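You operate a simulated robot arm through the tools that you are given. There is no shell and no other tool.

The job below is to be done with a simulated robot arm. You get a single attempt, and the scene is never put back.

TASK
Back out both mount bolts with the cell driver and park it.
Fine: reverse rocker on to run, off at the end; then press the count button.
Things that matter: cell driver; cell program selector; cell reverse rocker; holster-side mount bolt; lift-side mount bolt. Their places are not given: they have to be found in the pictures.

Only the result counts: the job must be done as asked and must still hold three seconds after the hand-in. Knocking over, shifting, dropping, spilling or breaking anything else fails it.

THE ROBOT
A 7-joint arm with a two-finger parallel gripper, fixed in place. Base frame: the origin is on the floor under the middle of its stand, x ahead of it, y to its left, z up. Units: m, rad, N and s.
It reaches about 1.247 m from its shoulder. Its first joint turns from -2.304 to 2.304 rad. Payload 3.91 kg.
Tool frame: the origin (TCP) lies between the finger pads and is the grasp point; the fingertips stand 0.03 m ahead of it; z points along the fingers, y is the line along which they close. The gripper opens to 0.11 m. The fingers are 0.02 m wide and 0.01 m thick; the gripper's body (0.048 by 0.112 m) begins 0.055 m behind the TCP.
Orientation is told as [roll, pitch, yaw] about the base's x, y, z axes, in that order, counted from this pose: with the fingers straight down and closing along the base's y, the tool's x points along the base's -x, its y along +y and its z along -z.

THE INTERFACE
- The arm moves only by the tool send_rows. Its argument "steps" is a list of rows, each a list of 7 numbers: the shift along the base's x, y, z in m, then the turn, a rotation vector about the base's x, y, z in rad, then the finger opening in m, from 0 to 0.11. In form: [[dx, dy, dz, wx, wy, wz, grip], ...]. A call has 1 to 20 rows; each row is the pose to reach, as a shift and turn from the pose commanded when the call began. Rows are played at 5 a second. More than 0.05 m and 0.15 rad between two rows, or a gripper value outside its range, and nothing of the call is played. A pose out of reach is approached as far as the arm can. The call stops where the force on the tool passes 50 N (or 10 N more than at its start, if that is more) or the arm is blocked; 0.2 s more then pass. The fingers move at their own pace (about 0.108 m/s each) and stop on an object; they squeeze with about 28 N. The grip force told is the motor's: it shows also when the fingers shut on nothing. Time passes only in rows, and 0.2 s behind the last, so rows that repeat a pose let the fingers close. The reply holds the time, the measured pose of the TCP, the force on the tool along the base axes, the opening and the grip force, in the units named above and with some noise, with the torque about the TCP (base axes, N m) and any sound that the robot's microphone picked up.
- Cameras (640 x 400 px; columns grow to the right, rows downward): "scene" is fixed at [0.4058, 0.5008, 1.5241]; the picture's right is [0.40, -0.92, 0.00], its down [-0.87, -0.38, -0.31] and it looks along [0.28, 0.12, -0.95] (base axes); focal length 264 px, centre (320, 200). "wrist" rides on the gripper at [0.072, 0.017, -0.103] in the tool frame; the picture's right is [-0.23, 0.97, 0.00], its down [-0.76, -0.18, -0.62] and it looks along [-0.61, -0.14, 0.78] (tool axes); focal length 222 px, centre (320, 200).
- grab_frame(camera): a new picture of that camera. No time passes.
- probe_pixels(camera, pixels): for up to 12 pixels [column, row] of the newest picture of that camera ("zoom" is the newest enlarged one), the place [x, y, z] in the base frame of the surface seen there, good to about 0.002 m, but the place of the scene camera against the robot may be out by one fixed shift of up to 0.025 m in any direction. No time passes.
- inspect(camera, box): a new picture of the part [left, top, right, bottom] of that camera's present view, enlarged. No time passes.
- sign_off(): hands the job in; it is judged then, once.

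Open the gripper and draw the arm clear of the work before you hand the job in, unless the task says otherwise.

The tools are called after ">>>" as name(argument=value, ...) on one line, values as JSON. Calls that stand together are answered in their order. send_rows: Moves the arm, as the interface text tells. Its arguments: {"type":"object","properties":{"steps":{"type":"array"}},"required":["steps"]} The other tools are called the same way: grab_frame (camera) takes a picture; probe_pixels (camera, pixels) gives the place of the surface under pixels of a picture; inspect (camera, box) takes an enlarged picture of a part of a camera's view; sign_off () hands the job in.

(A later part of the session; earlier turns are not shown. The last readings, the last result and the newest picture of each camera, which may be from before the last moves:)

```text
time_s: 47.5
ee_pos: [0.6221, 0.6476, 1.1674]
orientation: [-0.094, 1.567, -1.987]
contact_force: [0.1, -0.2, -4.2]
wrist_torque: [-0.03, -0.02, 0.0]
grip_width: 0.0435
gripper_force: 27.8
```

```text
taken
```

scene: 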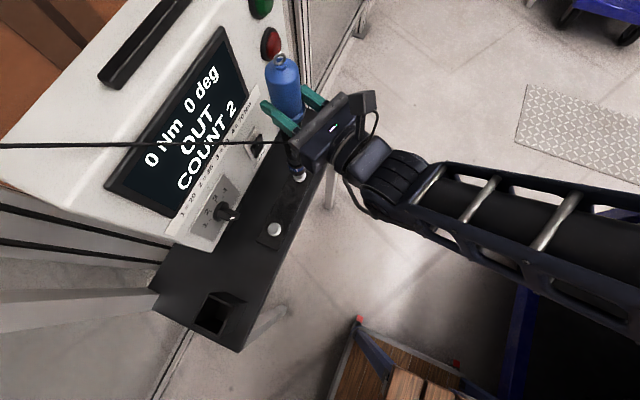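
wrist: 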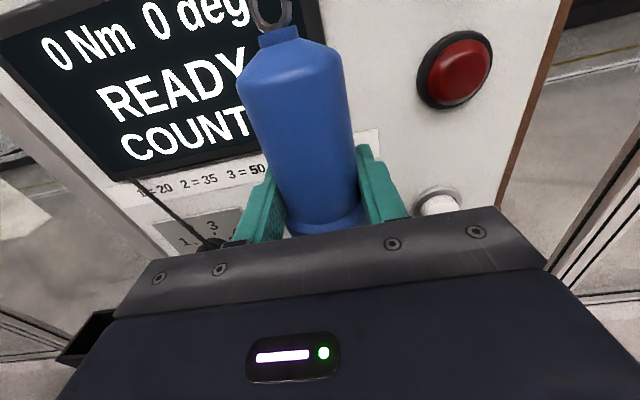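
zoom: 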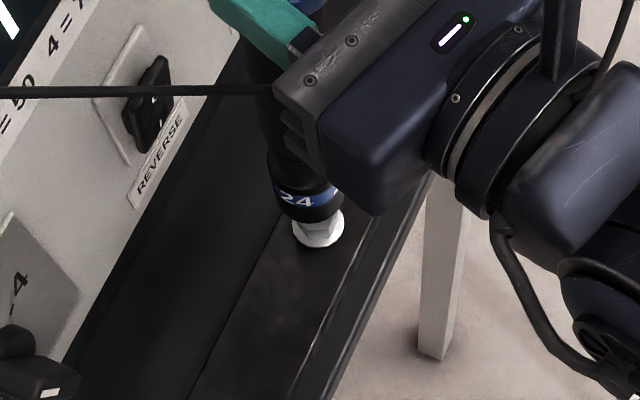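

The driver is clear and the lift-side bolt stands in its hole at (299,177). I zoom on the holster-side bolt to measure it in the same camera frame as the first one (whose centre was (0.631, 0.654)).

>>> inspect(camera="scene", box=[250, 205, 300, 255])

>>> probe_pixels(camera="zoom", pixels=[[320, 200], [310, 190], [290, 190], [350, 190], [320, 165], [320, 220], [280, 200], [360, 200], [300, 170], [345, 170], [300, 215], [340, 215]])

```text
8.00 times, centred on (275, 230) of scene
```

zoom: 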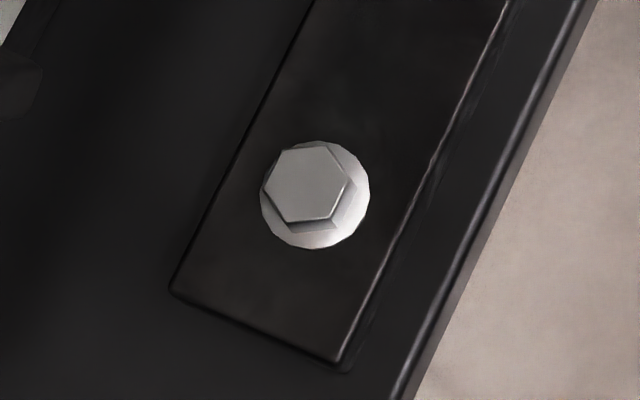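

```text
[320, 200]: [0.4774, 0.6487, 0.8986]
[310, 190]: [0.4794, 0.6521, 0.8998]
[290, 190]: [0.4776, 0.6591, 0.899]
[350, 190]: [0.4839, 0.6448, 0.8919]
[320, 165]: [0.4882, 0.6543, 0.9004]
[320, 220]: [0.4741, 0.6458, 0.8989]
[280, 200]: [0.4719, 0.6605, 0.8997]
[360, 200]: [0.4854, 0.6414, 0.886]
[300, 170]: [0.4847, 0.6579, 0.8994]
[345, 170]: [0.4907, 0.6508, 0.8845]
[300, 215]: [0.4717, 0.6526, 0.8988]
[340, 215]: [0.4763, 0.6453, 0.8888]
```

The holster-side hex centre measures (0.480, 0.654), i.e. 0.150 m from the first bolt at the same y. I raise slightly and move exactly −0.150 m in x.

>>> send_rows(steps=[[0.0, 0.0, 0.015, 0, 0, 0, 0.0], [-0.025, 0.0, 0.02, 0, 0, 0, 0.0], [-0.05, 0.0, 0.02, 0, 0, 0, 0.0], [-0.075, 0.0, 0.02, 0, 0, 0, 0.0], [-0.1, 0.0, 0.02, 0, 0, 0, 0.0], [-0.125, 0.0, 0.02, 0, 0, 0, 0.0], [-0.15, 0.0, 0.02, 0, 0, 0, 0.0], [-0.15, 0.0, 0.02, 0, 0, 0, 0.0], [-0.15, 0.0, 0.02, 0, 0, 0, 0.0]])

>>> grab_frame(camera="scene")

>>> inspect(camera="scene", box=[240, 140, 340, 250])

>>> grab_frame(camera="wrist")

```text
time_s: 49.6
ee_pos: [0.5197, 0.624, 1.1901]
orientation: [0.982, 1.568, -0.979]
contact_force: [7.3, -5.0, -3.5]
wrist_torque: [-0.52, -0.85, 0.04]
grip_width: 0.0442
gripper_force: 28.3
stopped in row 9: the arm was blocked; the commanded pose is now the measured one
```

```text
taken
```

scene: 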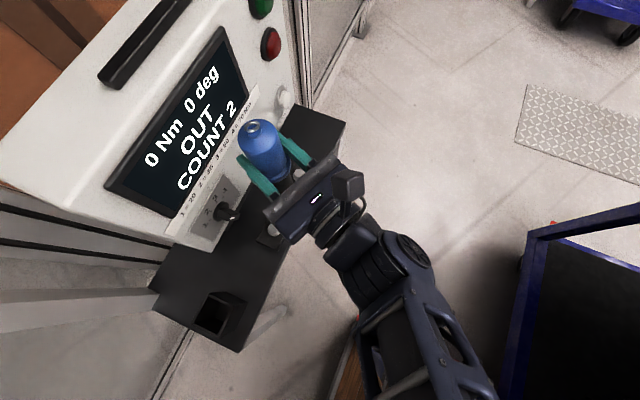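

```text
3.64 times, centred on (290, 195) of scene
```

zoom: 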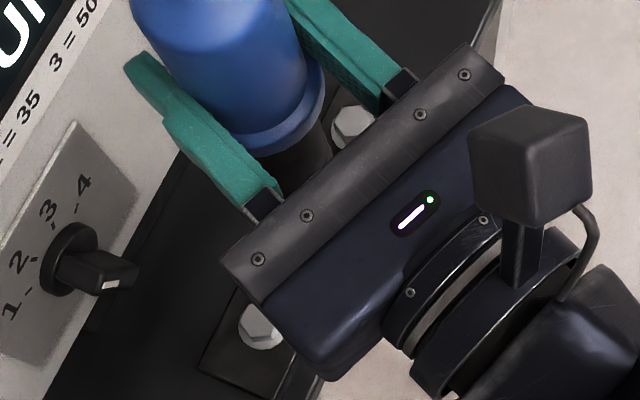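

```text
taken
```

wrist: 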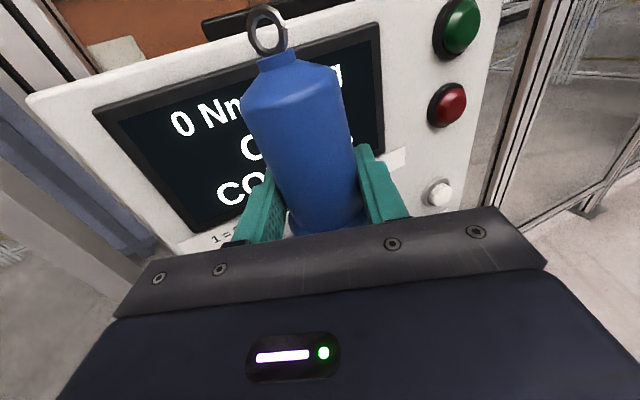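

The arm reports being blocked at (0.520, 0.624), short of the target, with an extra yaw of −0.065 rad and a small side force. Before moving again I look for the cause, in particular where the cord runs; a thin dark line shows near (337,145).

>>> inspect(camera="scene", box=[280, 60, 440, 200])

>>> inspect(camera="scene", box=[300, 180, 500, 400])

>>> inspect(camera="wrist", box=[200, 0, 400, 250])

```text
2.86 times, centred on (360, 130) of scene
```

zoom: 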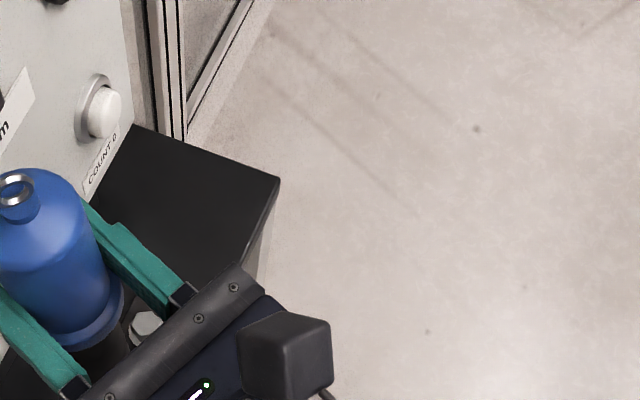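

```text
1.82 times, centred on (400, 290) of scene
```

zoom: 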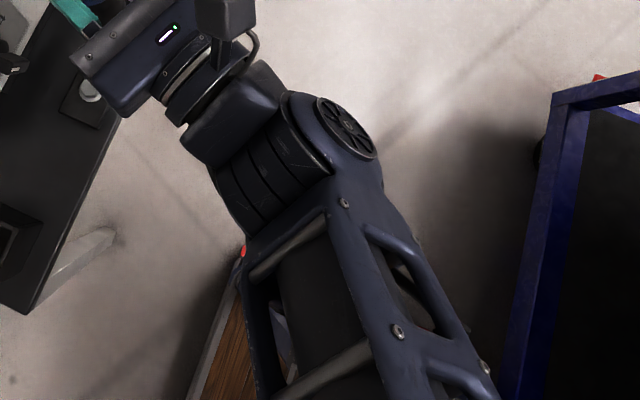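

```text
1.60 times, centred on (300, 125) of wrist
```

zoom: 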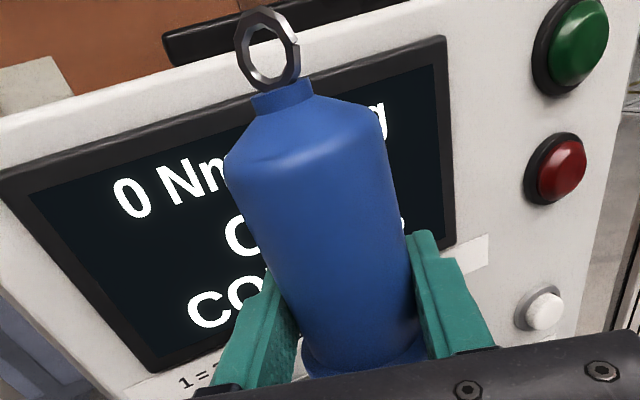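

Nothing visible touches the gripper or driver, and no cord is near. I send one null row to read the settled force and pose.

>>> send_rows(steps=[[0.0, 0.0, 0.0, 0, 0, 0, 0.0], [0.0, 0.0, 0.0, 0, 0, 0, 0.0]])

>>> grab_frame(camera="scene")

>>> grab_frame(camera="wrist")

```text
time_s: 50.2
ee_pos: [0.5148, 0.6279, 1.1886]
orientation: [-0.044, 1.569, -1.996]
contact_force: [0.4, 0.2, -4.0]
wrist_torque: [-0.03, 0.03, -0.01]
grip_width: 0.0438
gripper_force: 28.1
```

```text
taken
```

scene: 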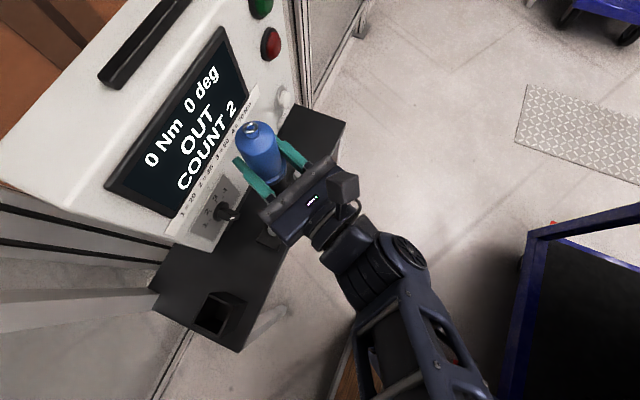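

```text
taken
```

wrist: 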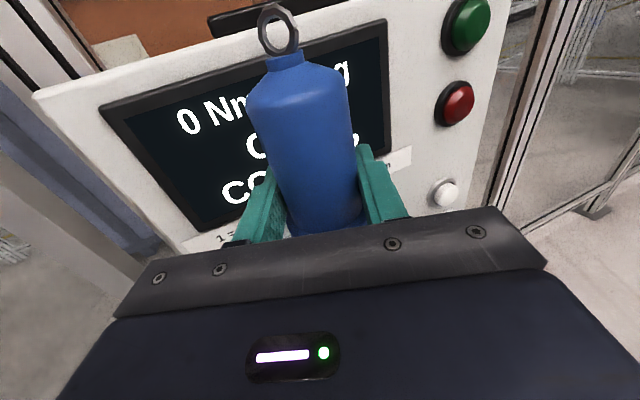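

The settled force is only the driver's weight, so the tool itself is free; something else limited the arm. I try small −x steps to see where tracking fails.

>>> send_rows(steps=[[-0.005, 0.0, 0.0, 0, 0, 0, 0.0], [-0.01, 0.0, 0.0, 0, 0, 0, 0.0], [-0.01, 0.0, 0.0, 0, 0, 0, 0.0]])

```text
time_s: 51.0
ee_pos: [0.5054, 0.6284, 1.1883]
orientation: [-0.287, 1.569, -2.24]
contact_force: [-0.2, 1.1, -4.7]
wrist_torque: [-0.02, -0.03, -0.01]
grip_width: 0.0434
gripper_force: 28.3
```

It tracks properly here (0.5148 → 0.5054). I correct y back toward 0.648 and the extra yaw in small steps, then re-read.

>>> send_rows(steps=[[-0.002, 0.005, 0.0, 0, 0, 0.015, 0.0], [-0.004, 0.01, 0.0, 0, 0, 0.03, 0.0], [-0.006, 0.015, 0.0, 0, 0, 0.045, 0.0], [-0.008, 0.02, 0.0, 0, 0, 0.056, 0.0], [-0.008, 0.02, 0.0, 0, 0, 0.056, 0.0]])

>>> grab_frame(camera="scene")

```text
time_s: 52.2
ee_pos: [0.4971, 0.6468, 1.1886]
orientation: [0.116, 1.569, -1.779]
contact_force: [0.4, -0.1, -4.6]
wrist_torque: [-0.06, 0.0, -0.05]
grip_width: 0.0439
gripper_force: 27.6
```

```text
taken
```

scene: 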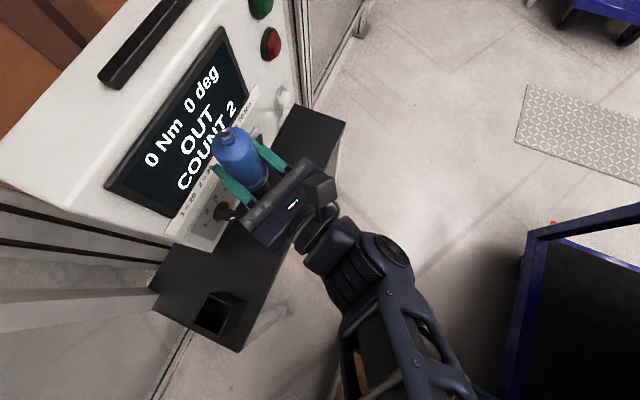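

Tracking is good again at (0.497, 0.647) with yaw back to −0.324 rad. I continue slowly to x≈0.4717, y≈0.648 above the holster-side bolt.

>>> send_rows(steps=[[-0.006, 0.0, 0.0, 0, 0, 0, 0.0], [-0.012, 0.0, 0.0, 0, 0, 0, 0.0], [-0.018, 0.0, 0.0, 0, 0, 0, 0.0], [-0.0253, 0.0004, 0.0, 0, 0, 0, 0.0], [-0.0253, 0.0004, 0.0, 0, 0, 0, 0.0]])

>>> inspect(camera="scene", box=[190, 130, 330, 270])

>>> grab_frame(camera="wrist")

```text
time_s: 53.5
ee_pos: [0.4717, 0.6466, 1.1897]
orientation: [0.008, 1.569, -1.892]
contact_force: [-0.7, 0.1, -4.7]
wrist_torque: [0.0, 0.01, -0.03]
grip_width: 0.0438
gripper_force: 27.7
```

```text
2.86 times, centred on (260, 200) of scene
```

zoom: 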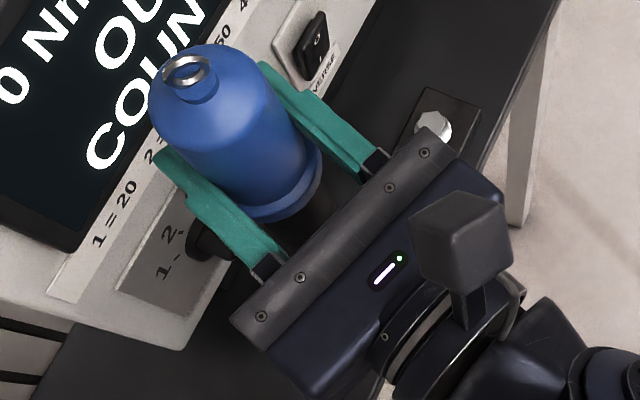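

```text
taken
```

wrist: 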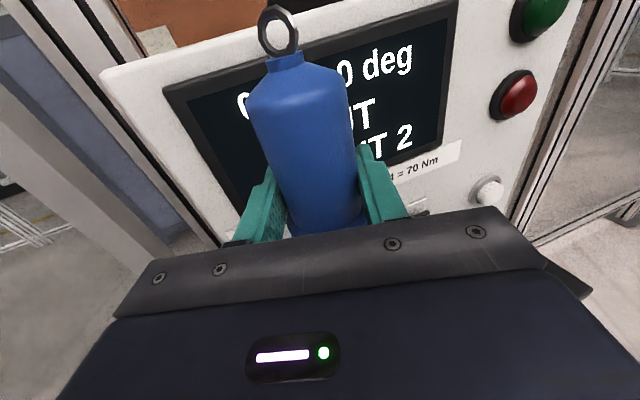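

The driver is over the holster-side bolt; the ring is back near (278,30), so the driver slid a few millimetres down in the grip when pulled off the bolt. I probe the body to check it is still upright relative to the tool.

>>> probe_pixels(camera="wrist", pixels=[[278, 8], [262, 32], [296, 32], [285, 60], [300, 95], [308, 120], [315, 150], [321, 180], [262, 120], [350, 120], [276, 180], [358, 180]])

>>> inspect(camera="wrist", box=[220, 0, 400, 250])

>>> probe_pixels(camera="scene", pixels=[[214, 139], [226, 138], [223, 150], [240, 170], [230, 180], [255, 160], [252, 205], [235, 195]])

```text
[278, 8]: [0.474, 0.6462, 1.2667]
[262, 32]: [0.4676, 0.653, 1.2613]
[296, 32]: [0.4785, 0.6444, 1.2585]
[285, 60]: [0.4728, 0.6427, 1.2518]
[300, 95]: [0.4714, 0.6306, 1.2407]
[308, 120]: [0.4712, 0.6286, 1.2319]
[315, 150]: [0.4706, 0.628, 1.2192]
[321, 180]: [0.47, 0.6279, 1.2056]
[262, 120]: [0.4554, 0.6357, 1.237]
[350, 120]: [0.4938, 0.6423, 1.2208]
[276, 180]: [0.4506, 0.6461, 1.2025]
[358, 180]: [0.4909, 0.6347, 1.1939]
```

```text
1.60 times, centred on (310, 125) of wrist
```

zoom: 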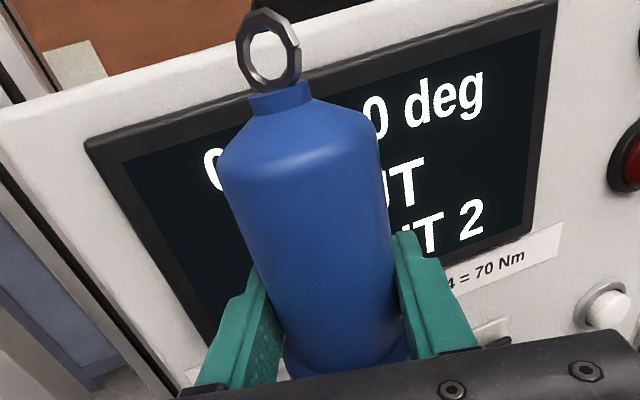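

```text
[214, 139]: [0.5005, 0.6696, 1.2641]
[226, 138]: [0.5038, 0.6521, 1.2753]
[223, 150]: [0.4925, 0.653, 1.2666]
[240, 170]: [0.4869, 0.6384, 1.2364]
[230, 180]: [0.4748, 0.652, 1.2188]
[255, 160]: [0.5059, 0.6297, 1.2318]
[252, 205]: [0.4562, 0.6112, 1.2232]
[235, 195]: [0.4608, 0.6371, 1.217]
```

The driver axis is still upright and centred as it was on the first bolt. I lower to just above the expected contact height (about z 1.133).

>>> send_rows(steps=[[0.0, 0.0, -0.012, 0, 0, 0, 0.0], [0.0, 0.0, -0.024, 0, 0, 0, 0.0], [0.0, 0.0, -0.036, 0, 0, 0, 0.0], [0.0, 0.0, -0.044, 0, 0, 0, 0.0], [0.0, 0.0, -0.048, 0, 0, 0, 0.0], [0.0, 0.0, -0.048, 0, 0, 0, 0.0]])

>>> inspect(camera="scene", box=[190, 130, 330, 270])

```text
time_s: 54.9
ee_pos: [0.4709, 0.6475, 1.1772]
orientation: [-0.022, 1.57, -1.919]
contact_force: [0.2, -0.1, -4.9]
wrist_torque: [-0.02, 0.03, 0.02]
grip_width: 0.0437
gripper_force: 27.9
out of reach, approached as far as the arm can: row 2, 3, 4, 5, 6
```

```text
2.86 times, centred on (260, 200) of scene
```

zoom: 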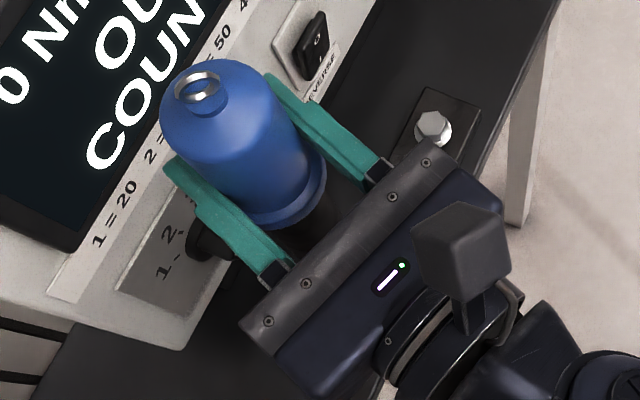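

The reply says going lower here is out of reach in this arm posture (stuck at z 1.177). I go back up a little and turn the tool's yaw back toward +y, which should suit the arm better at this spot.

>>> send_rows(steps=[[0.0, 0.0, 0.01, 0, 0, 0, 0.0], [0.0, 0.0, 0.02, 0, 0, 0, 0.0], [0.0, 0.0, 0.03, 0, 0, 0, 0.0], [0.0, 0.0, 0.04, 0, 0, 0, 0.0], [0.0, 0.0, 0.04, 0, 0, 0, 0.0]])

```text
time_s: 56.0
ee_pos: [0.4712, 0.6458, 1.2178]
orientation: [0.326, 1.569, -1.574]
contact_force: [0.4, 0.0, -3.5]
wrist_torque: [-0.03, 0.01, -0.01]
grip_width: 0.0436
gripper_force: 27.7
```

The commanded pose followed the reached one; now at z 1.218. I rotate the yaw back by +0.324 rad about the driver axis and check tracking.

>>> send_rows(steps=[[0.0002, -0.0003, 0.0, 0, 0, 0.06, 0.0], [0.0004, -0.0005, 0.0, 0, 0, 0.12, 0.0], [0.0006, -0.0008, 0.0, 0, 0, 0.18, 0.0], [0.0008, -0.001, 0.0, 0, 0, 0.24, 0.0], [0.001, -0.0012, 0.0, 0, 0, 0.29, 0.0], [0.0011, -0.0013, 0.0, 0, 0, 0.324, 0.0], [0.0011, -0.0013, 0.0, 0, 0, 0.324, 0.0]])

>>> send_rows(steps=[[0.0, 0.0, -0.01, 0, 0, 0, 0.0], [0.0, 0.0, -0.02, 0, 0, 0, 0.0], [0.0, 0.0, -0.03, 0, 0, 0, 0.0], [0.0, 0.0, -0.04, 0, 0, 0, 0.0], [0.0, 0.0, -0.04, 0, 0, 0, 0.0]])

>>> grab_frame(camera="scene")

```text
time_s: 57.6
ee_pos: [0.4729, 0.6457, 1.2193]
orientation: [-0.03, 1.57, -1.603]
contact_force: [-0.2, 0.6, -4.0]
wrist_torque: [-0.07, -0.02, -0.01]
grip_width: 0.0436
gripper_force: 28.8
```

```text
time_s: 58.9
ee_pos: [0.4729, 0.6454, 1.1778]
orientation: [-0.371, 1.57, -1.944]
contact_force: [0.1, 0.6, -4.4]
wrist_torque: [-0.06, -0.02, 0.01]
grip_width: 0.0437
gripper_force: 28.0
```

```text
taken
```

scene: 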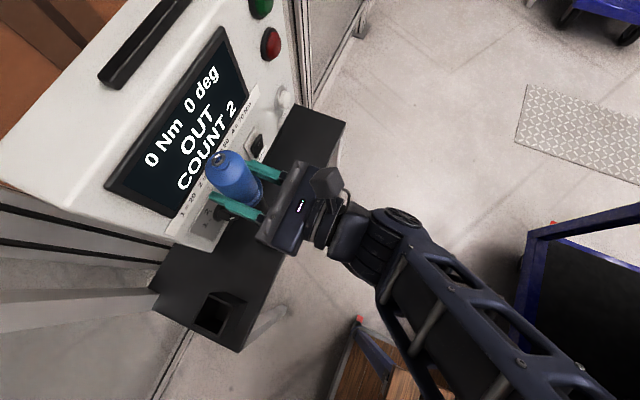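

Tracking is fine at this yaw (z 1.178, yaw ≈ 0). I continue lowering to about z 1.141 with a 1 mm y correction.

>>> send_rows(steps=[[0.0003, 0.001, -0.01, 0, 0, 0, 0.0], [0.0005, 0.001, -0.02, 0, 0, 0, 0.0], [0.0005, 0.001, -0.03, 0, 0, 0, 0.0], [0.0005, 0.001, -0.036, 0, 0, 0, 0.0], [0.0005, 0.001, -0.036, 0, 0, 0, 0.0]])

>>> inspect(camera="scene", box=[190, 130, 330, 270])

```text
time_s: 60.0
ee_pos: [0.4729, 0.6467, 1.1421]
orientation: [-0.236, 1.57, -1.81]
contact_force: [0.1, -0.1, -4.5]
wrist_torque: [-0.03, 0.02, 0.01]
grip_width: 0.0437
gripper_force: 28.6
```

```text
2.86 times, centred on (260, 200) of scene
```

zoom: 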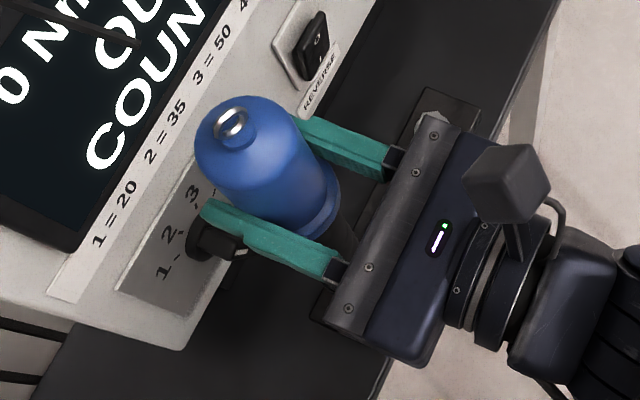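

No contact yet at z 1.142. I lower in small steps to touch the hex, expecting contact near 1.133.

>>> send_rows(steps=[[0.0, 0.0, -0.003, 0, 0, 0, 0.0], [0.0, 0.0, -0.006, 0, 0, 0, 0.0], [0.0, 0.0, -0.009, 0, 0, 0, 0.0], [0.0, 0.0, -0.011, 0, 0, 0, 0.0], [0.0, 0.0, -0.012, 0, 0, 0, 0.0]])

```text
time_s: 61.2
ee_pos: [0.4744, 0.6461, 1.13]
orientation: [0.018, 1.57, -1.553]
contact_force: [-1.0, 0.6, -4.2]
wrist_torque: [0.01, 0.04, 0.0]
grip_width: 0.0436
gripper_force: 28.1
```

Still no contact at z 1.130. I lower further in small steps.

>>> send_rows(steps=[[0.0, 0.0, -0.002, 0, 0, 0, 0.0], [0.0, 0.0, -0.004, 0, 0, 0, 0.0], [0.0, 0.0, -0.006, 0, 0, 0, 0.0], [0.0, 0.0, -0.006, 0, 0, 0, 0.0]])

>>> inspect(camera="scene", box=[100, 20, 350, 220])

>>> grab_frame(camera="wrist")

```text
time_s: 62.2
ee_pos: [0.4737, 0.6467, 1.1254]
orientation: [-0.304, 1.571, -1.877]
contact_force: [-0.5, 0.2, -4.1]
wrist_torque: [-0.05, -0.01, 0.0]
grip_width: 0.0437
gripper_force: 27.8
```

```text
2.00 times, centred on (225, 120) of scene
```

zoom: 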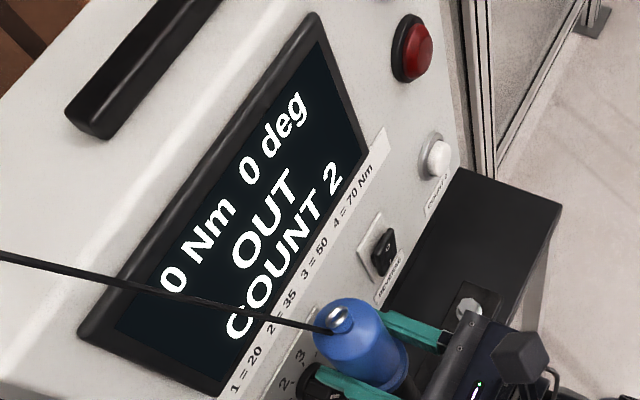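

```text
taken
```

wrist: 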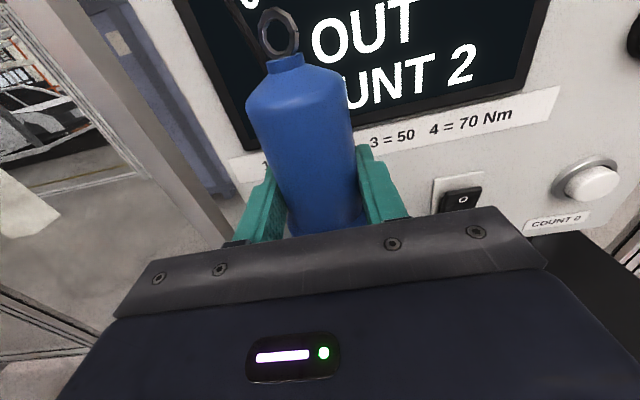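

No contact at z 1.125 either, which suggests the socket is already slipping over the hex; the seat should be near z 1.118. I keep lowering gently.

>>> send_rows(steps=[[0.0, 0.0, -0.002, 0, 0, 0, 0.0], [0.0, 0.0, -0.004, 0, 0, 0, 0.0], [0.0, 0.0, -0.006, 0, 0, 0, 0.0], [0.0, 0.0, -0.008, 0, 0, 0, 0.0], [0.0, 0.0, -0.008, 0, 0, 0, 0.0]])

>>> inspect(camera="scene", box=[100, 20, 350, 220])

```text
time_s: 63.5
ee_pos: [0.474, 0.6466, 1.1174]
orientation: [2.507, 1.569, 0.934]
contact_force: [0.0, 0.6, 24.0]
wrist_torque: [0.18, 0.0, -0.01]
grip_width: 0.0435
gripper_force: 28.4
```

```text
2.00 times, centred on (225, 120) of scene
```

zoom: 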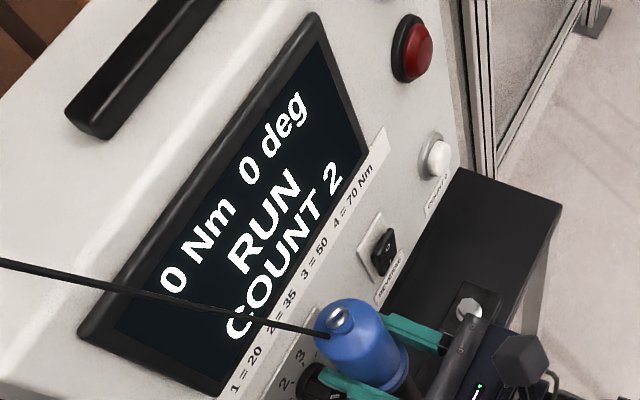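

RUN is shown at z 1.117 with 24 N: the socket is on the second bolt. I follow its rise at about 2.2–2.5 mm/s as before.

>>> send_rows(steps=[[0.0, 0.0, 0.0004, 0, 0, 0, 0.0], [0.0, 0.0, 0.0008, 0, 0, 0, 0.0], [0.0, 0.0, 0.0012, 0, 0, 0, 0.0], [0.0, 0.0, 0.0017, 0, 0, 0, 0.0], [0.0, 0.0, 0.0022, 0, 0, 0, 0.0], [0.0, 0.0, 0.0027, 0, 0, 0, 0.0]])

>>> inspect(camera="scene", box=[100, 20, 350, 220])

```text
time_s: 64.8
ee_pos: [0.474, 0.6461, 1.121]
orientation: [2.521, 1.57, 0.95]
contact_force: [3.5, 3.2, 27.5]
wrist_torque: [0.6, -0.73, 0.02]
grip_width: 0.0435
gripper_force: 28.2
```

```text
2.00 times, centred on (225, 120) of scene
```

zoom: 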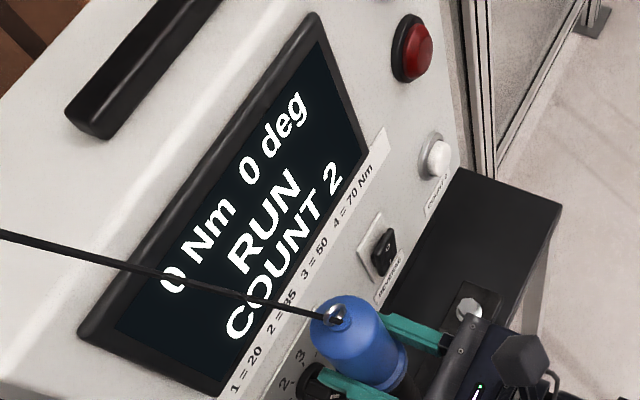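

Still RUN with 27 N. I keep following the bolt upward.

>>> send_rows(steps=[[0.0, 0.0, 0.0005, 0, 0, 0, 0.0], [0.0, 0.0, 0.001, 0, 0, 0, 0.0], [0.0, 0.0, 0.0015, 0, 0, 0, 0.0], [0.0, 0.0, 0.002, 0, 0, 0, 0.0], [0.0, 0.0, 0.0025, 0, 0, 0, 0.0], [0.0, 0.0, 0.003, 0, 0, 0, 0.0], [0.0, 0.0, 0.0035, 0, 0, 0, 0.0], [0.0, 0.0, 0.004, 0, 0, 0, 0.0]])

>>> inspect(camera="scene", box=[100, 20, 350, 220])

```text
time_s: 66.7
ee_pos: [0.4731, 0.6464, 1.1247]
orientation: [1.349, 1.57, -0.219]
contact_force: [4.7, 3.7, 22.4]
wrist_torque: [0.61, -1.12, 0.0]
grip_width: 0.0439
gripper_force: 28.4
```

```text
2.00 times, centred on (225, 120) of scene
```

zoom: 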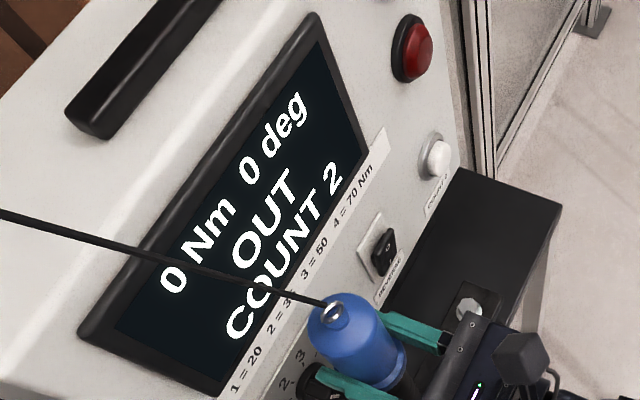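

The display already reads OUT after about 3.5 s, sooner than for the first bolt, while 22 N of push remains. I hold for a moment to see whether it starts RUN again or stays OUT.

>>> send_rows(steps=[[0.0, 0.0, 0.0, 0, 0, 0, 0.0], [0.0, 0.0, 0.0, 0, 0, 0, 0.0], [0.0, 0.0, 0.0, 0, 0, 0, 0.0], [0.0, 0.0, 0.0, 0, 0, 0, 0.0]])

>>> inspect(camera="scene", box=[100, 20, 350, 220])

>>> grab_frame(camera="wrist")

```text
time_s: 67.7
ee_pos: [0.4747, 0.6455, 1.1238]
orientation: [0.235, 1.57, -1.338]
contact_force: [4.8, 2.0, 20.5]
wrist_torque: [0.48, -1.04, 0.01]
grip_width: 0.0438
gripper_force: 27.7
```

```text
2.00 times, centred on (225, 120) of scene
```

zoom: 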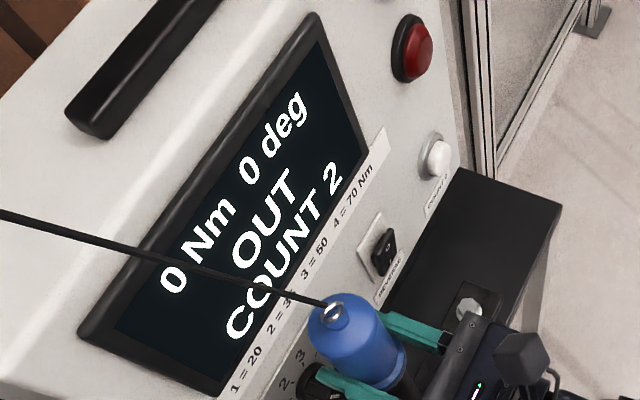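

```text
taken
```

wrist: 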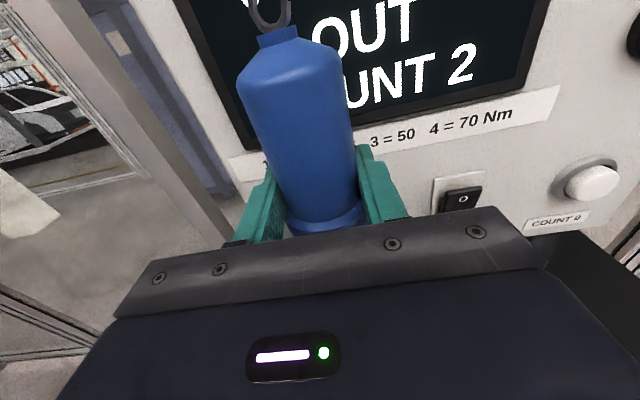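

It stays at OUT, and the ring's position shows the driver slid up about 8 mm in the grip, so this bolt rose about 15 mm too, like the first. I lift the driver straight off slowly.

>>> send_rows(steps=[[0.0, 0.0, 0.002, 0, 0, 0, 0.0], [0.0, 0.0, 0.004, 0, 0, 0, 0.0], [0.0, 0.0, 0.008, 0, 0, 0, 0.0], [0.0, 0.0, 0.013, 0, 0, 0, 0.0], [0.0, 0.0, 0.02, 0, 0, 0, 0.0], [0.0, 0.0, 0.03, 0, 0, 0, 0.0], [0.0, 0.0, 0.04, 0, 0, 0, 0.0], [0.0, 0.0, 0.05, 0, 0, 0, 0.0], [0.0, 0.0, 0.05, 0, 0, 0, 0.0]])

>>> grab_frame(camera="scene")

>>> grab_frame(camera="wrist")

```text
time_s: 69.7
ee_pos: [0.4734, 0.6441, 1.1735]
orientation: [-0.293, 1.57, -1.866]
contact_force: [0.5, 0.1, -4.6]
wrist_torque: [-0.04, -0.03, -0.01]
grip_width: 0.0438
gripper_force: 27.6
```

```text
taken
```

scene: 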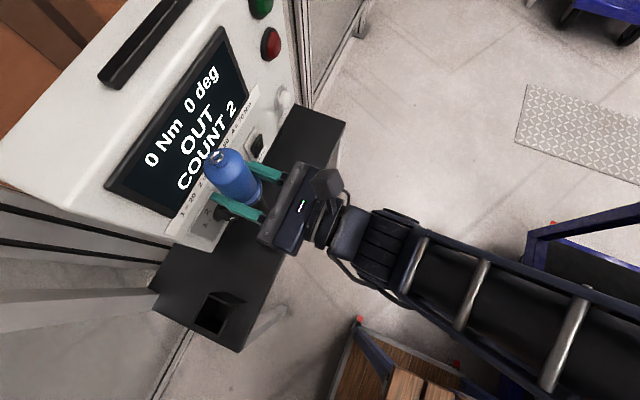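

```text
taken
```

wrist: 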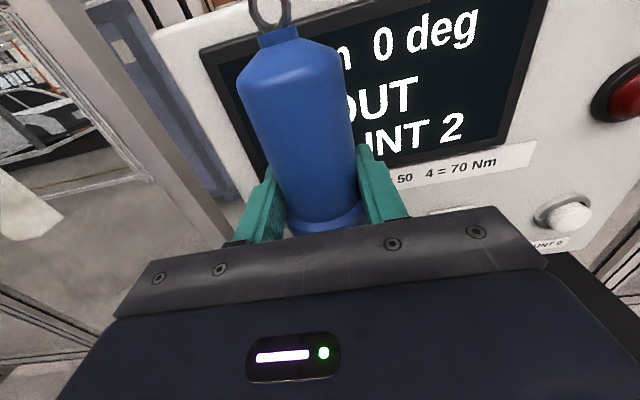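

The driver is free with a steady 4.6 N weight and no slip. I raise to about z 1.24 so the socket clears the holster rim.

>>> send_rows(steps=[[0.0, 0.0, 0.012, 0, 0, 0, 0.0], [0.0, 0.0, 0.024, 0, 0, 0, 0.0], [0.0, 0.0, 0.036, 0, 0, 0, 0.0], [0.0, 0.0, 0.05, 0, 0, 0, 0.0], [0.0, 0.0, 0.066, 0, 0, 0, 0.0], [0.0, 0.0, 0.066, 0, 0, 0, 0.0]])

>>> send_rows(steps=[[-0.012, 0.0, 0.0, 0, 0, 0, 0.0], [-0.024, 0.0, 0.0, 0, 0, 0, 0.0], [-0.036, 0.0, 0.0, 0, 0, 0, 0.0], [-0.048, 0.0, 0.0, 0, 0, 0, 0.0], [-0.06, 0.0, 0.0, 0, 0, 0, 0.0], [-0.06, 0.0, 0.0, 0, 0, 0, 0.0]])

>>> grab_frame(camera="scene")

```text
time_s: 71.0
ee_pos: [0.4733, 0.6474, 1.2377]
orientation: [-0.103, 1.568, -1.68]
contact_force: [0.1, 0.2, -3.8]
wrist_torque: [-0.03, -0.03, -0.02]
grip_width: 0.0439
gripper_force: 28.4
```

```text
time_s: 72.5
ee_pos: [0.4122, 0.6455, 1.2396]
orientation: [-0.311, 1.568, -1.885]
contact_force: [0.0, 0.2, -5.2]
wrist_torque: [-0.06, 0.03, 0.02]
grip_width: 0.0438
gripper_force: 27.3
```

```text
taken
```

scene: 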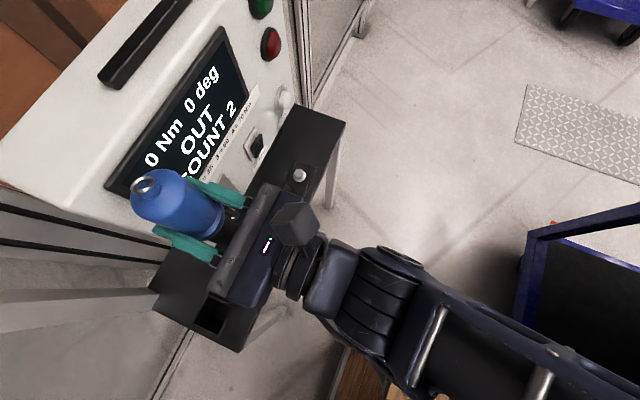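

Tracking is fine at (0.412, 0.646, 1.240). I carry on toward the holster in slow steps, checking on the way.

>>> send_rows(steps=[[-0.012, 0.0, 0.0, 0, 0, 0, 0.0], [-0.024, 0.0, 0.0, 0, 0, 0, 0.0], [-0.036, 0.0, 0.0, 0, 0, 0, 0.0], [-0.048, 0.0, 0.0, 0, 0, 0, 0.0], [-0.06, 0.0, 0.0, 0, 0, 0, 0.0], [-0.072, 0.0, 0.0, 0, 0, 0, 0.0], [-0.072, 0.0, 0.0, 0, 0, 0, 0.0]])

>>> grab_frame(camera="scene")

>>> inspect(camera="scene", box=[230, 140, 340, 260])

```text
time_s: 74.0
ee_pos: [0.3396, 0.6468, 1.2385]
orientation: [-0.331, 1.568, -1.903]
contact_force: [0.4, -0.1, -4.2]
wrist_torque: [-0.03, 0.01, -0.01]
grip_width: 0.0437
gripper_force: 28.1
```

```text
taken
```

scene: 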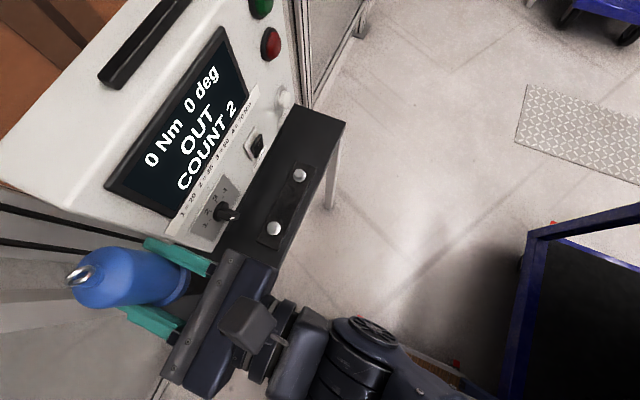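

```text
3.33 times, centred on (285, 200) of scene
```

zoom: 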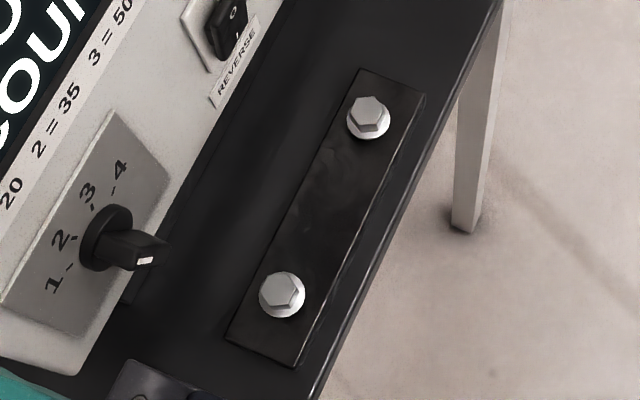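

Both bolts are in view now; I probe their heads to compare with the original height of 0.899 (scene frame).

>>> probe_pixels(camera="zoom", pixels=[[366, 108], [368, 118], [362, 133], [278, 288], [283, 296], [283, 312], [310, 240], [355, 125], [268, 305], [380, 112], [295, 300]])

>>> inspect(camera="scene", box=[280, 155, 320, 195])

>>> inspect(camera="scene", box=[250, 205, 300, 255])

```text
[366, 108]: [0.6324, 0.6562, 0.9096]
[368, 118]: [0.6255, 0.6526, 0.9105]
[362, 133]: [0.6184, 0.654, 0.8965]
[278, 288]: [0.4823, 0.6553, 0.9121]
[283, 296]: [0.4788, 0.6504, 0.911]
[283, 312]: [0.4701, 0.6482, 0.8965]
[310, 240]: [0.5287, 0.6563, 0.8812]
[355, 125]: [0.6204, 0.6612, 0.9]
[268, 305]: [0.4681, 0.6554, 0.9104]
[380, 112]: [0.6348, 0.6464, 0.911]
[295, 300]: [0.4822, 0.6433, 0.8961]
```

```text
10.00 times, centred on (300, 175) of scene
```

zoom: 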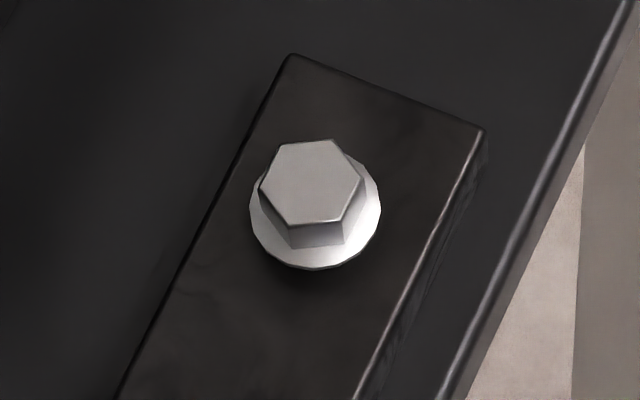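

```text
8.00 times, centred on (275, 230) of scene
```

zoom: 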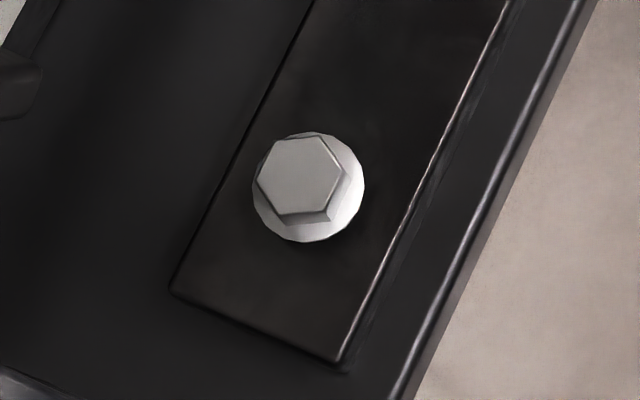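

Both heads now stand about 12 mm higher (0.911 vs 0.899), so both bolts are backed out. I continue to above the holster, still at z≈1.24.

>>> send_rows(steps=[[-0.012, 0.002, 0.0, 0, 0, 0, 0.0], [-0.024, 0.004, 0.0, 0, 0, 0, 0.0], [-0.036, 0.007, 0.0, 0, 0, 0, 0.0], [-0.048, 0.01, 0.0, 0, 0, 0, 0.0], [-0.06, 0.013, 0.0, 0, 0, 0, 0.0], [-0.072, 0.016, 0.0, 0, 0, 0, 0.0], [-0.077, 0.016, 0.0, 0, 0, 0, 0.0], [-0.077, 0.016, 0.0, 0, 0, 0, 0.0]])

>>> grab_frame(camera="scene")

>>> inspect(camera="scene", box=[150, 270, 260, 370])

>>> grab_frame(camera="wrist")

```text
time_s: 75.8
ee_pos: [0.2645, 0.6615, 1.2395]
orientation: [-0.416, 1.57, -1.991]
contact_force: [-0.5, -0.8, -4.4]
wrist_torque: [-0.02, 0.0, 0.0]
grip_width: 0.0437
gripper_force: 28.1
```

```text
taken
```

scene: 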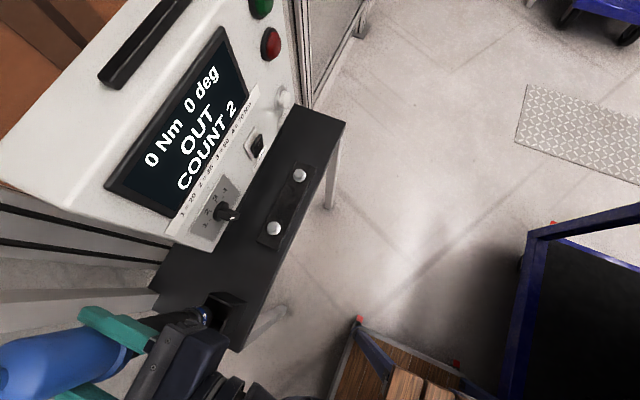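

```text
4.00 times, centred on (205, 320) of scene
```

zoom: 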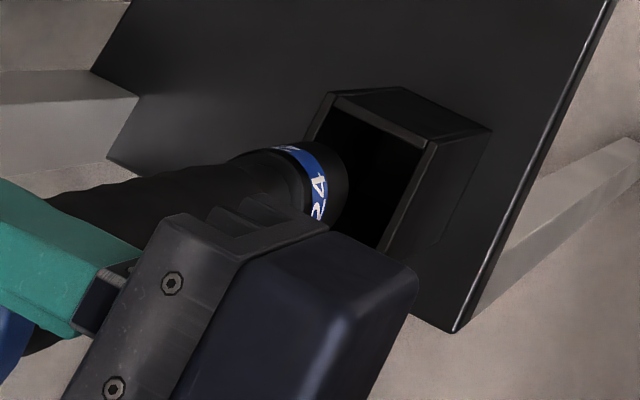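

```text
taken
```

wrist: 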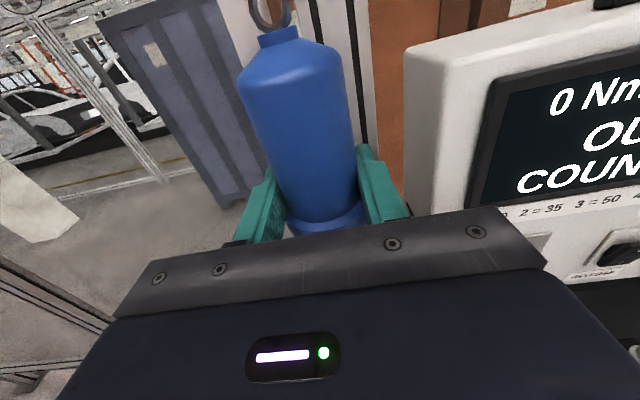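

The socket end hangs over the holster opening. I probe the socket surface and the holster rim in this zoom to centre them.

>>> probe_pixels(camera="zoom", pixels=[[343, 175], [340, 195], [330, 212], [335, 155], [320, 190], [315, 165], [300, 150], [280, 150], [318, 208], [342, 185], [250, 170], [225, 180]])

>>> probe_pixels(camera="zoom", pixels=[[332, 97], [322, 115], [312, 138], [350, 108], [390, 126], [428, 143], [415, 170], [400, 205], [385, 240], [460, 125], [405, 92], [490, 130]])

```text
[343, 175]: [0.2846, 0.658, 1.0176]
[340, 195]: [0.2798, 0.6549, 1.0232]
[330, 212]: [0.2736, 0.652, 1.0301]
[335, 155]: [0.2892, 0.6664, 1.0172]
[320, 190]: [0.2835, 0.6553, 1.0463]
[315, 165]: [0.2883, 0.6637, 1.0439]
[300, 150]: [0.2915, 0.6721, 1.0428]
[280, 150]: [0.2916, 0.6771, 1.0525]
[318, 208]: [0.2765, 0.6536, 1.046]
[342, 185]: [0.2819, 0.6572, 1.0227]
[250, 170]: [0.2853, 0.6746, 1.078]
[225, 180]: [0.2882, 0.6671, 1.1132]
```

```text
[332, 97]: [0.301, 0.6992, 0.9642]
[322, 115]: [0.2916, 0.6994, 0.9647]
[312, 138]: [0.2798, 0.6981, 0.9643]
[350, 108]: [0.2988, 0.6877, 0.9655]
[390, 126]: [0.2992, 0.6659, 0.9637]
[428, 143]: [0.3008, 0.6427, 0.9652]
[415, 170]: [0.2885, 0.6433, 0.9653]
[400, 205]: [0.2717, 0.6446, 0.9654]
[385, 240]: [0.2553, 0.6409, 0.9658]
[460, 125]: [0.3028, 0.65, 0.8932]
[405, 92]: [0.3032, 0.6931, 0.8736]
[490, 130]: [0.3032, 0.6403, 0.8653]
```

In the same picture the socket centre is (0.270, 0.674) and the holster centre (0.272, 0.671), so it needs about +2 mm x and −3 mm y. I check the body's tilt with wrist probes before lowering.

>>> probe_pixels(camera="wrist", pixels=[[278, 40], [293, 75], [302, 100], [309, 130], [315, 160], [320, 185], [325, 205], [258, 130], [354, 130], [272, 180], [358, 180], [327, 222]])

>>> probe_pixels(camera="wrist", pixels=[[254, 12], [287, 12], [264, 40], [296, 36], [240, 85], [338, 65], [243, 100], [344, 85]])

```text
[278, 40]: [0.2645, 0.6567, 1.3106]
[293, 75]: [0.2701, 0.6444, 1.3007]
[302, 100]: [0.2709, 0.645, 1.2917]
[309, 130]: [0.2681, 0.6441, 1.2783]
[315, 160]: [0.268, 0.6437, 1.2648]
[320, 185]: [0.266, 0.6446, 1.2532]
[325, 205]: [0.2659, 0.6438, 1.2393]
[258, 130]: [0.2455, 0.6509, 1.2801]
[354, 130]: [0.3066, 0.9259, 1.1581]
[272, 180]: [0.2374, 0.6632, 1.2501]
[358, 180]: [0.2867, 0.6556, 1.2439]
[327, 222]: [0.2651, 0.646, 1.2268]
```

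```text
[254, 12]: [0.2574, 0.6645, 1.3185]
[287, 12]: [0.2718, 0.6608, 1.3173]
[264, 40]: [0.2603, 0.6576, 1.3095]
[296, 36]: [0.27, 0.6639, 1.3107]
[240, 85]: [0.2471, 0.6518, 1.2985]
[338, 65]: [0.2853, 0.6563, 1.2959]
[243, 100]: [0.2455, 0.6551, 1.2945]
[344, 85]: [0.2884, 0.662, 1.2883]
```

The body is vertical within noise; original height indicates it must go down about 0.143 m to sit on the holster floor. I apply the (+2, −2) mm correction and lower 4 cm to just above the rim.

>>> send_rows(steps=[[0.001, -0.001, -0.005, 0, 0, 0, 0.0], [0.002, -0.002, -0.015, 0, 0, 0, 0.0], [0.002, -0.0022, -0.025, 0, 0, 0, 0.0], [0.002, -0.0025, -0.035, 0, 0, 0, 0.0], [0.002, -0.0025, -0.04, 0, 0, 0, 0.0], [0.002, -0.0025, -0.04, 0, 0, 0, 0.0]])

>>> inspect(camera="scene", box=[150, 270, 260, 370])

>>> probe_pixels(camera="zoom", pixels=[[343, 175], [340, 195], [330, 212], [335, 155], [320, 190], [315, 165], [300, 150], [360, 180], [365, 195], [355, 210], [345, 225], [365, 165]])

```text
time_s: 77.2
ee_pos: [0.2673, 0.6592, 1.1984]
orientation: [-0.224, 1.568, -1.797]
contact_force: [0.3, -0.1, -4.6]
wrist_torque: [-0.02, 0.01, -0.01]
grip_width: 0.0435
gripper_force: 27.7
```

```text
4.00 times, centred on (205, 320) of scene
```

zoom: 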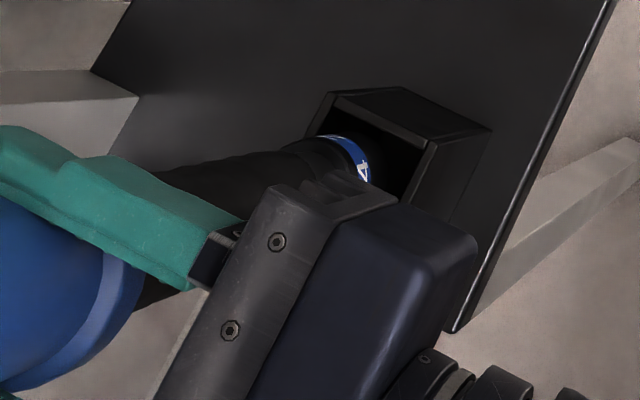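

```text
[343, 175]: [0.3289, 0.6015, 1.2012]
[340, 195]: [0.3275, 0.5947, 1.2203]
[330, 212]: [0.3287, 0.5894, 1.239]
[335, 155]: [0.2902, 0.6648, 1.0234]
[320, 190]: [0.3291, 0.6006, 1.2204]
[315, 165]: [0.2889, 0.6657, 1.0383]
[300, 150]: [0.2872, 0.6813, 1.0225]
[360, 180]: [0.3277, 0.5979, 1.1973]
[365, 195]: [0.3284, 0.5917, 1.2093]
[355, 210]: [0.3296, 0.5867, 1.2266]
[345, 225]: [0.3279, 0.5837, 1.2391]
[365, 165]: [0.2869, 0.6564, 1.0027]
```

The visible socket surface fits a centre at about (0.2715, 0.671), matching the holster. I lower into the holster slowly with the force limit as guard.

>>> send_rows(steps=[[0.0, 0.0, -0.008, 0, 0, 0, 0.0], [0.0, 0.0, -0.016, 0, 0, 0, 0.0], [0.0, 0.0, -0.024, 0, 0, 0, 0.0], [0.0, 0.0, -0.032, 0, 0, 0, 0.0], [0.0, 0.0, -0.04, 0, 0, 0, 0.0], [0.0, 0.0, -0.04, 0, 0, 0, 0.0]])

>>> grab_frame(camera="scene")

```text
time_s: 78.7
ee_pos: [0.266, 0.6596, 1.1585]
orientation: [-0.242, 1.57, -1.815]
contact_force: [0.0, -0.6, -4.4]
wrist_torque: [0.0, 0.01, -0.01]
grip_width: 0.0439
gripper_force: 28.1
```

```text
taken
```

scene: 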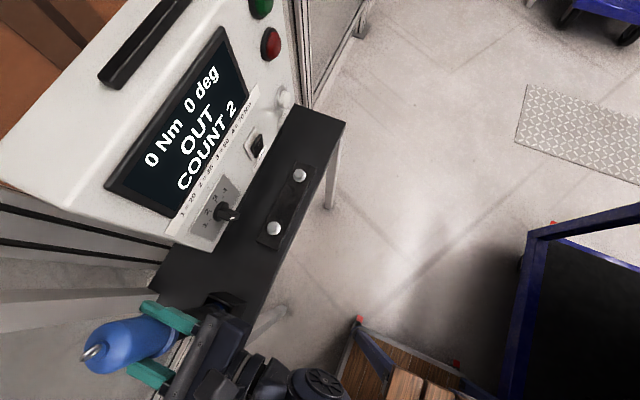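

The socket is inside the holster with no side force. I continue down another 5 cm, then will touch the floor gently.

>>> send_rows(steps=[[0.0, 0.0, -0.008, 0, 0, 0, 0.0], [0.0, 0.0, -0.016, 0, 0, 0, 0.0], [0.0, 0.0, -0.024, 0, 0, 0, 0.0], [0.0, 0.0, -0.032, 0, 0, 0, 0.0], [0.0, 0.0, -0.04, 0, 0, 0, 0.0], [0.0, 0.0, -0.048, 0, 0, 0, 0.0], [0.0, 0.0, -0.052, 0, 0, 0, 0.0], [0.0, 0.0, -0.052, 0, 0, 0, 0.0]])

>>> grab_frame(camera="wrist")

```text
time_s: 80.5
ee_pos: [0.2661, 0.6597, 1.1072]
orientation: [-0.081, 1.567, -1.651]
contact_force: [-0.8, 1.0, -5.2]
wrist_torque: [-0.04, 0.0, -0.02]
grip_width: 0.0438
gripper_force: 27.9
```

```text
taken
```

wrist: 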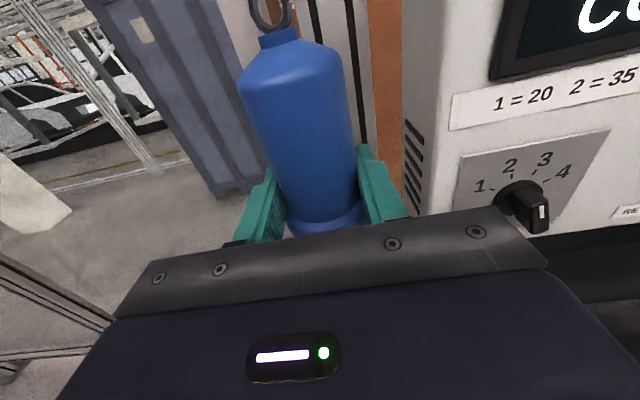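

No contact yet at z 1.107. I step down in 2 mm increments to feel the holster floor.

>>> send_rows(steps=[[0.0, 0.0, -0.002, 0, 0, 0, 0.0], [0.0, 0.0, -0.004, 0, 0, 0, 0.0], [0.0, 0.0, -0.006, 0, 0, 0, 0.0], [0.0, 0.0, -0.008, 0, 0, 0, 0.0], [0.0, 0.0, -0.009, 0, 0, 0, 0.0]])

```text
time_s: 81.7
ee_pos: [0.2667, 0.6594, 1.0992]
orientation: [-0.06, 1.568, -1.627]
contact_force: [-0.8, -0.4, -4.6]
wrist_torque: [-0.06, 0.03, 0.0]
grip_width: 0.0435
gripper_force: 27.5
```

Still free at z 1.099. I continue in 1.5 mm steps.

>>> send_rows(steps=[[0.0, 0.0, -0.0015, 0, 0, 0, 0.0], [0.0, 0.0, -0.003, 0, 0, 0, 0.0], [0.0, 0.0, -0.0045, 0, 0, 0, 0.0], [0.0, 0.0, -0.0055, 0, 0, 0, 0.0]])

>>> grab_frame(camera="wrist")

```text
time_s: 82.7
ee_pos: [0.2675, 0.6601, 1.0965]
orientation: [0.08, 1.567, -1.483]
contact_force: [0.5, 0.5, -5.3]
wrist_torque: [-0.01, 0.0, 0.02]
grip_width: 0.0435
gripper_force: 28.2
out of reach, approached as far as the arm can: row 3, 4
```

```text
taken
```

wrist: 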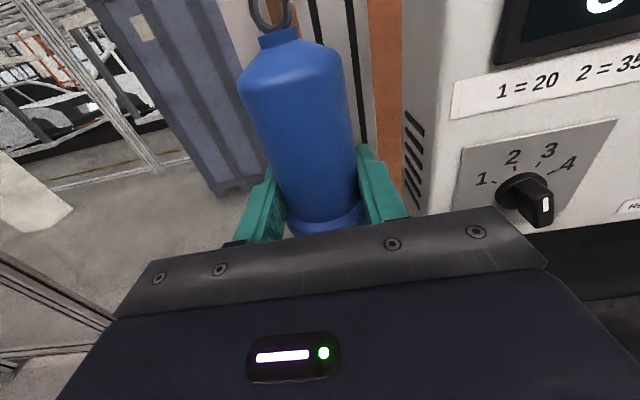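

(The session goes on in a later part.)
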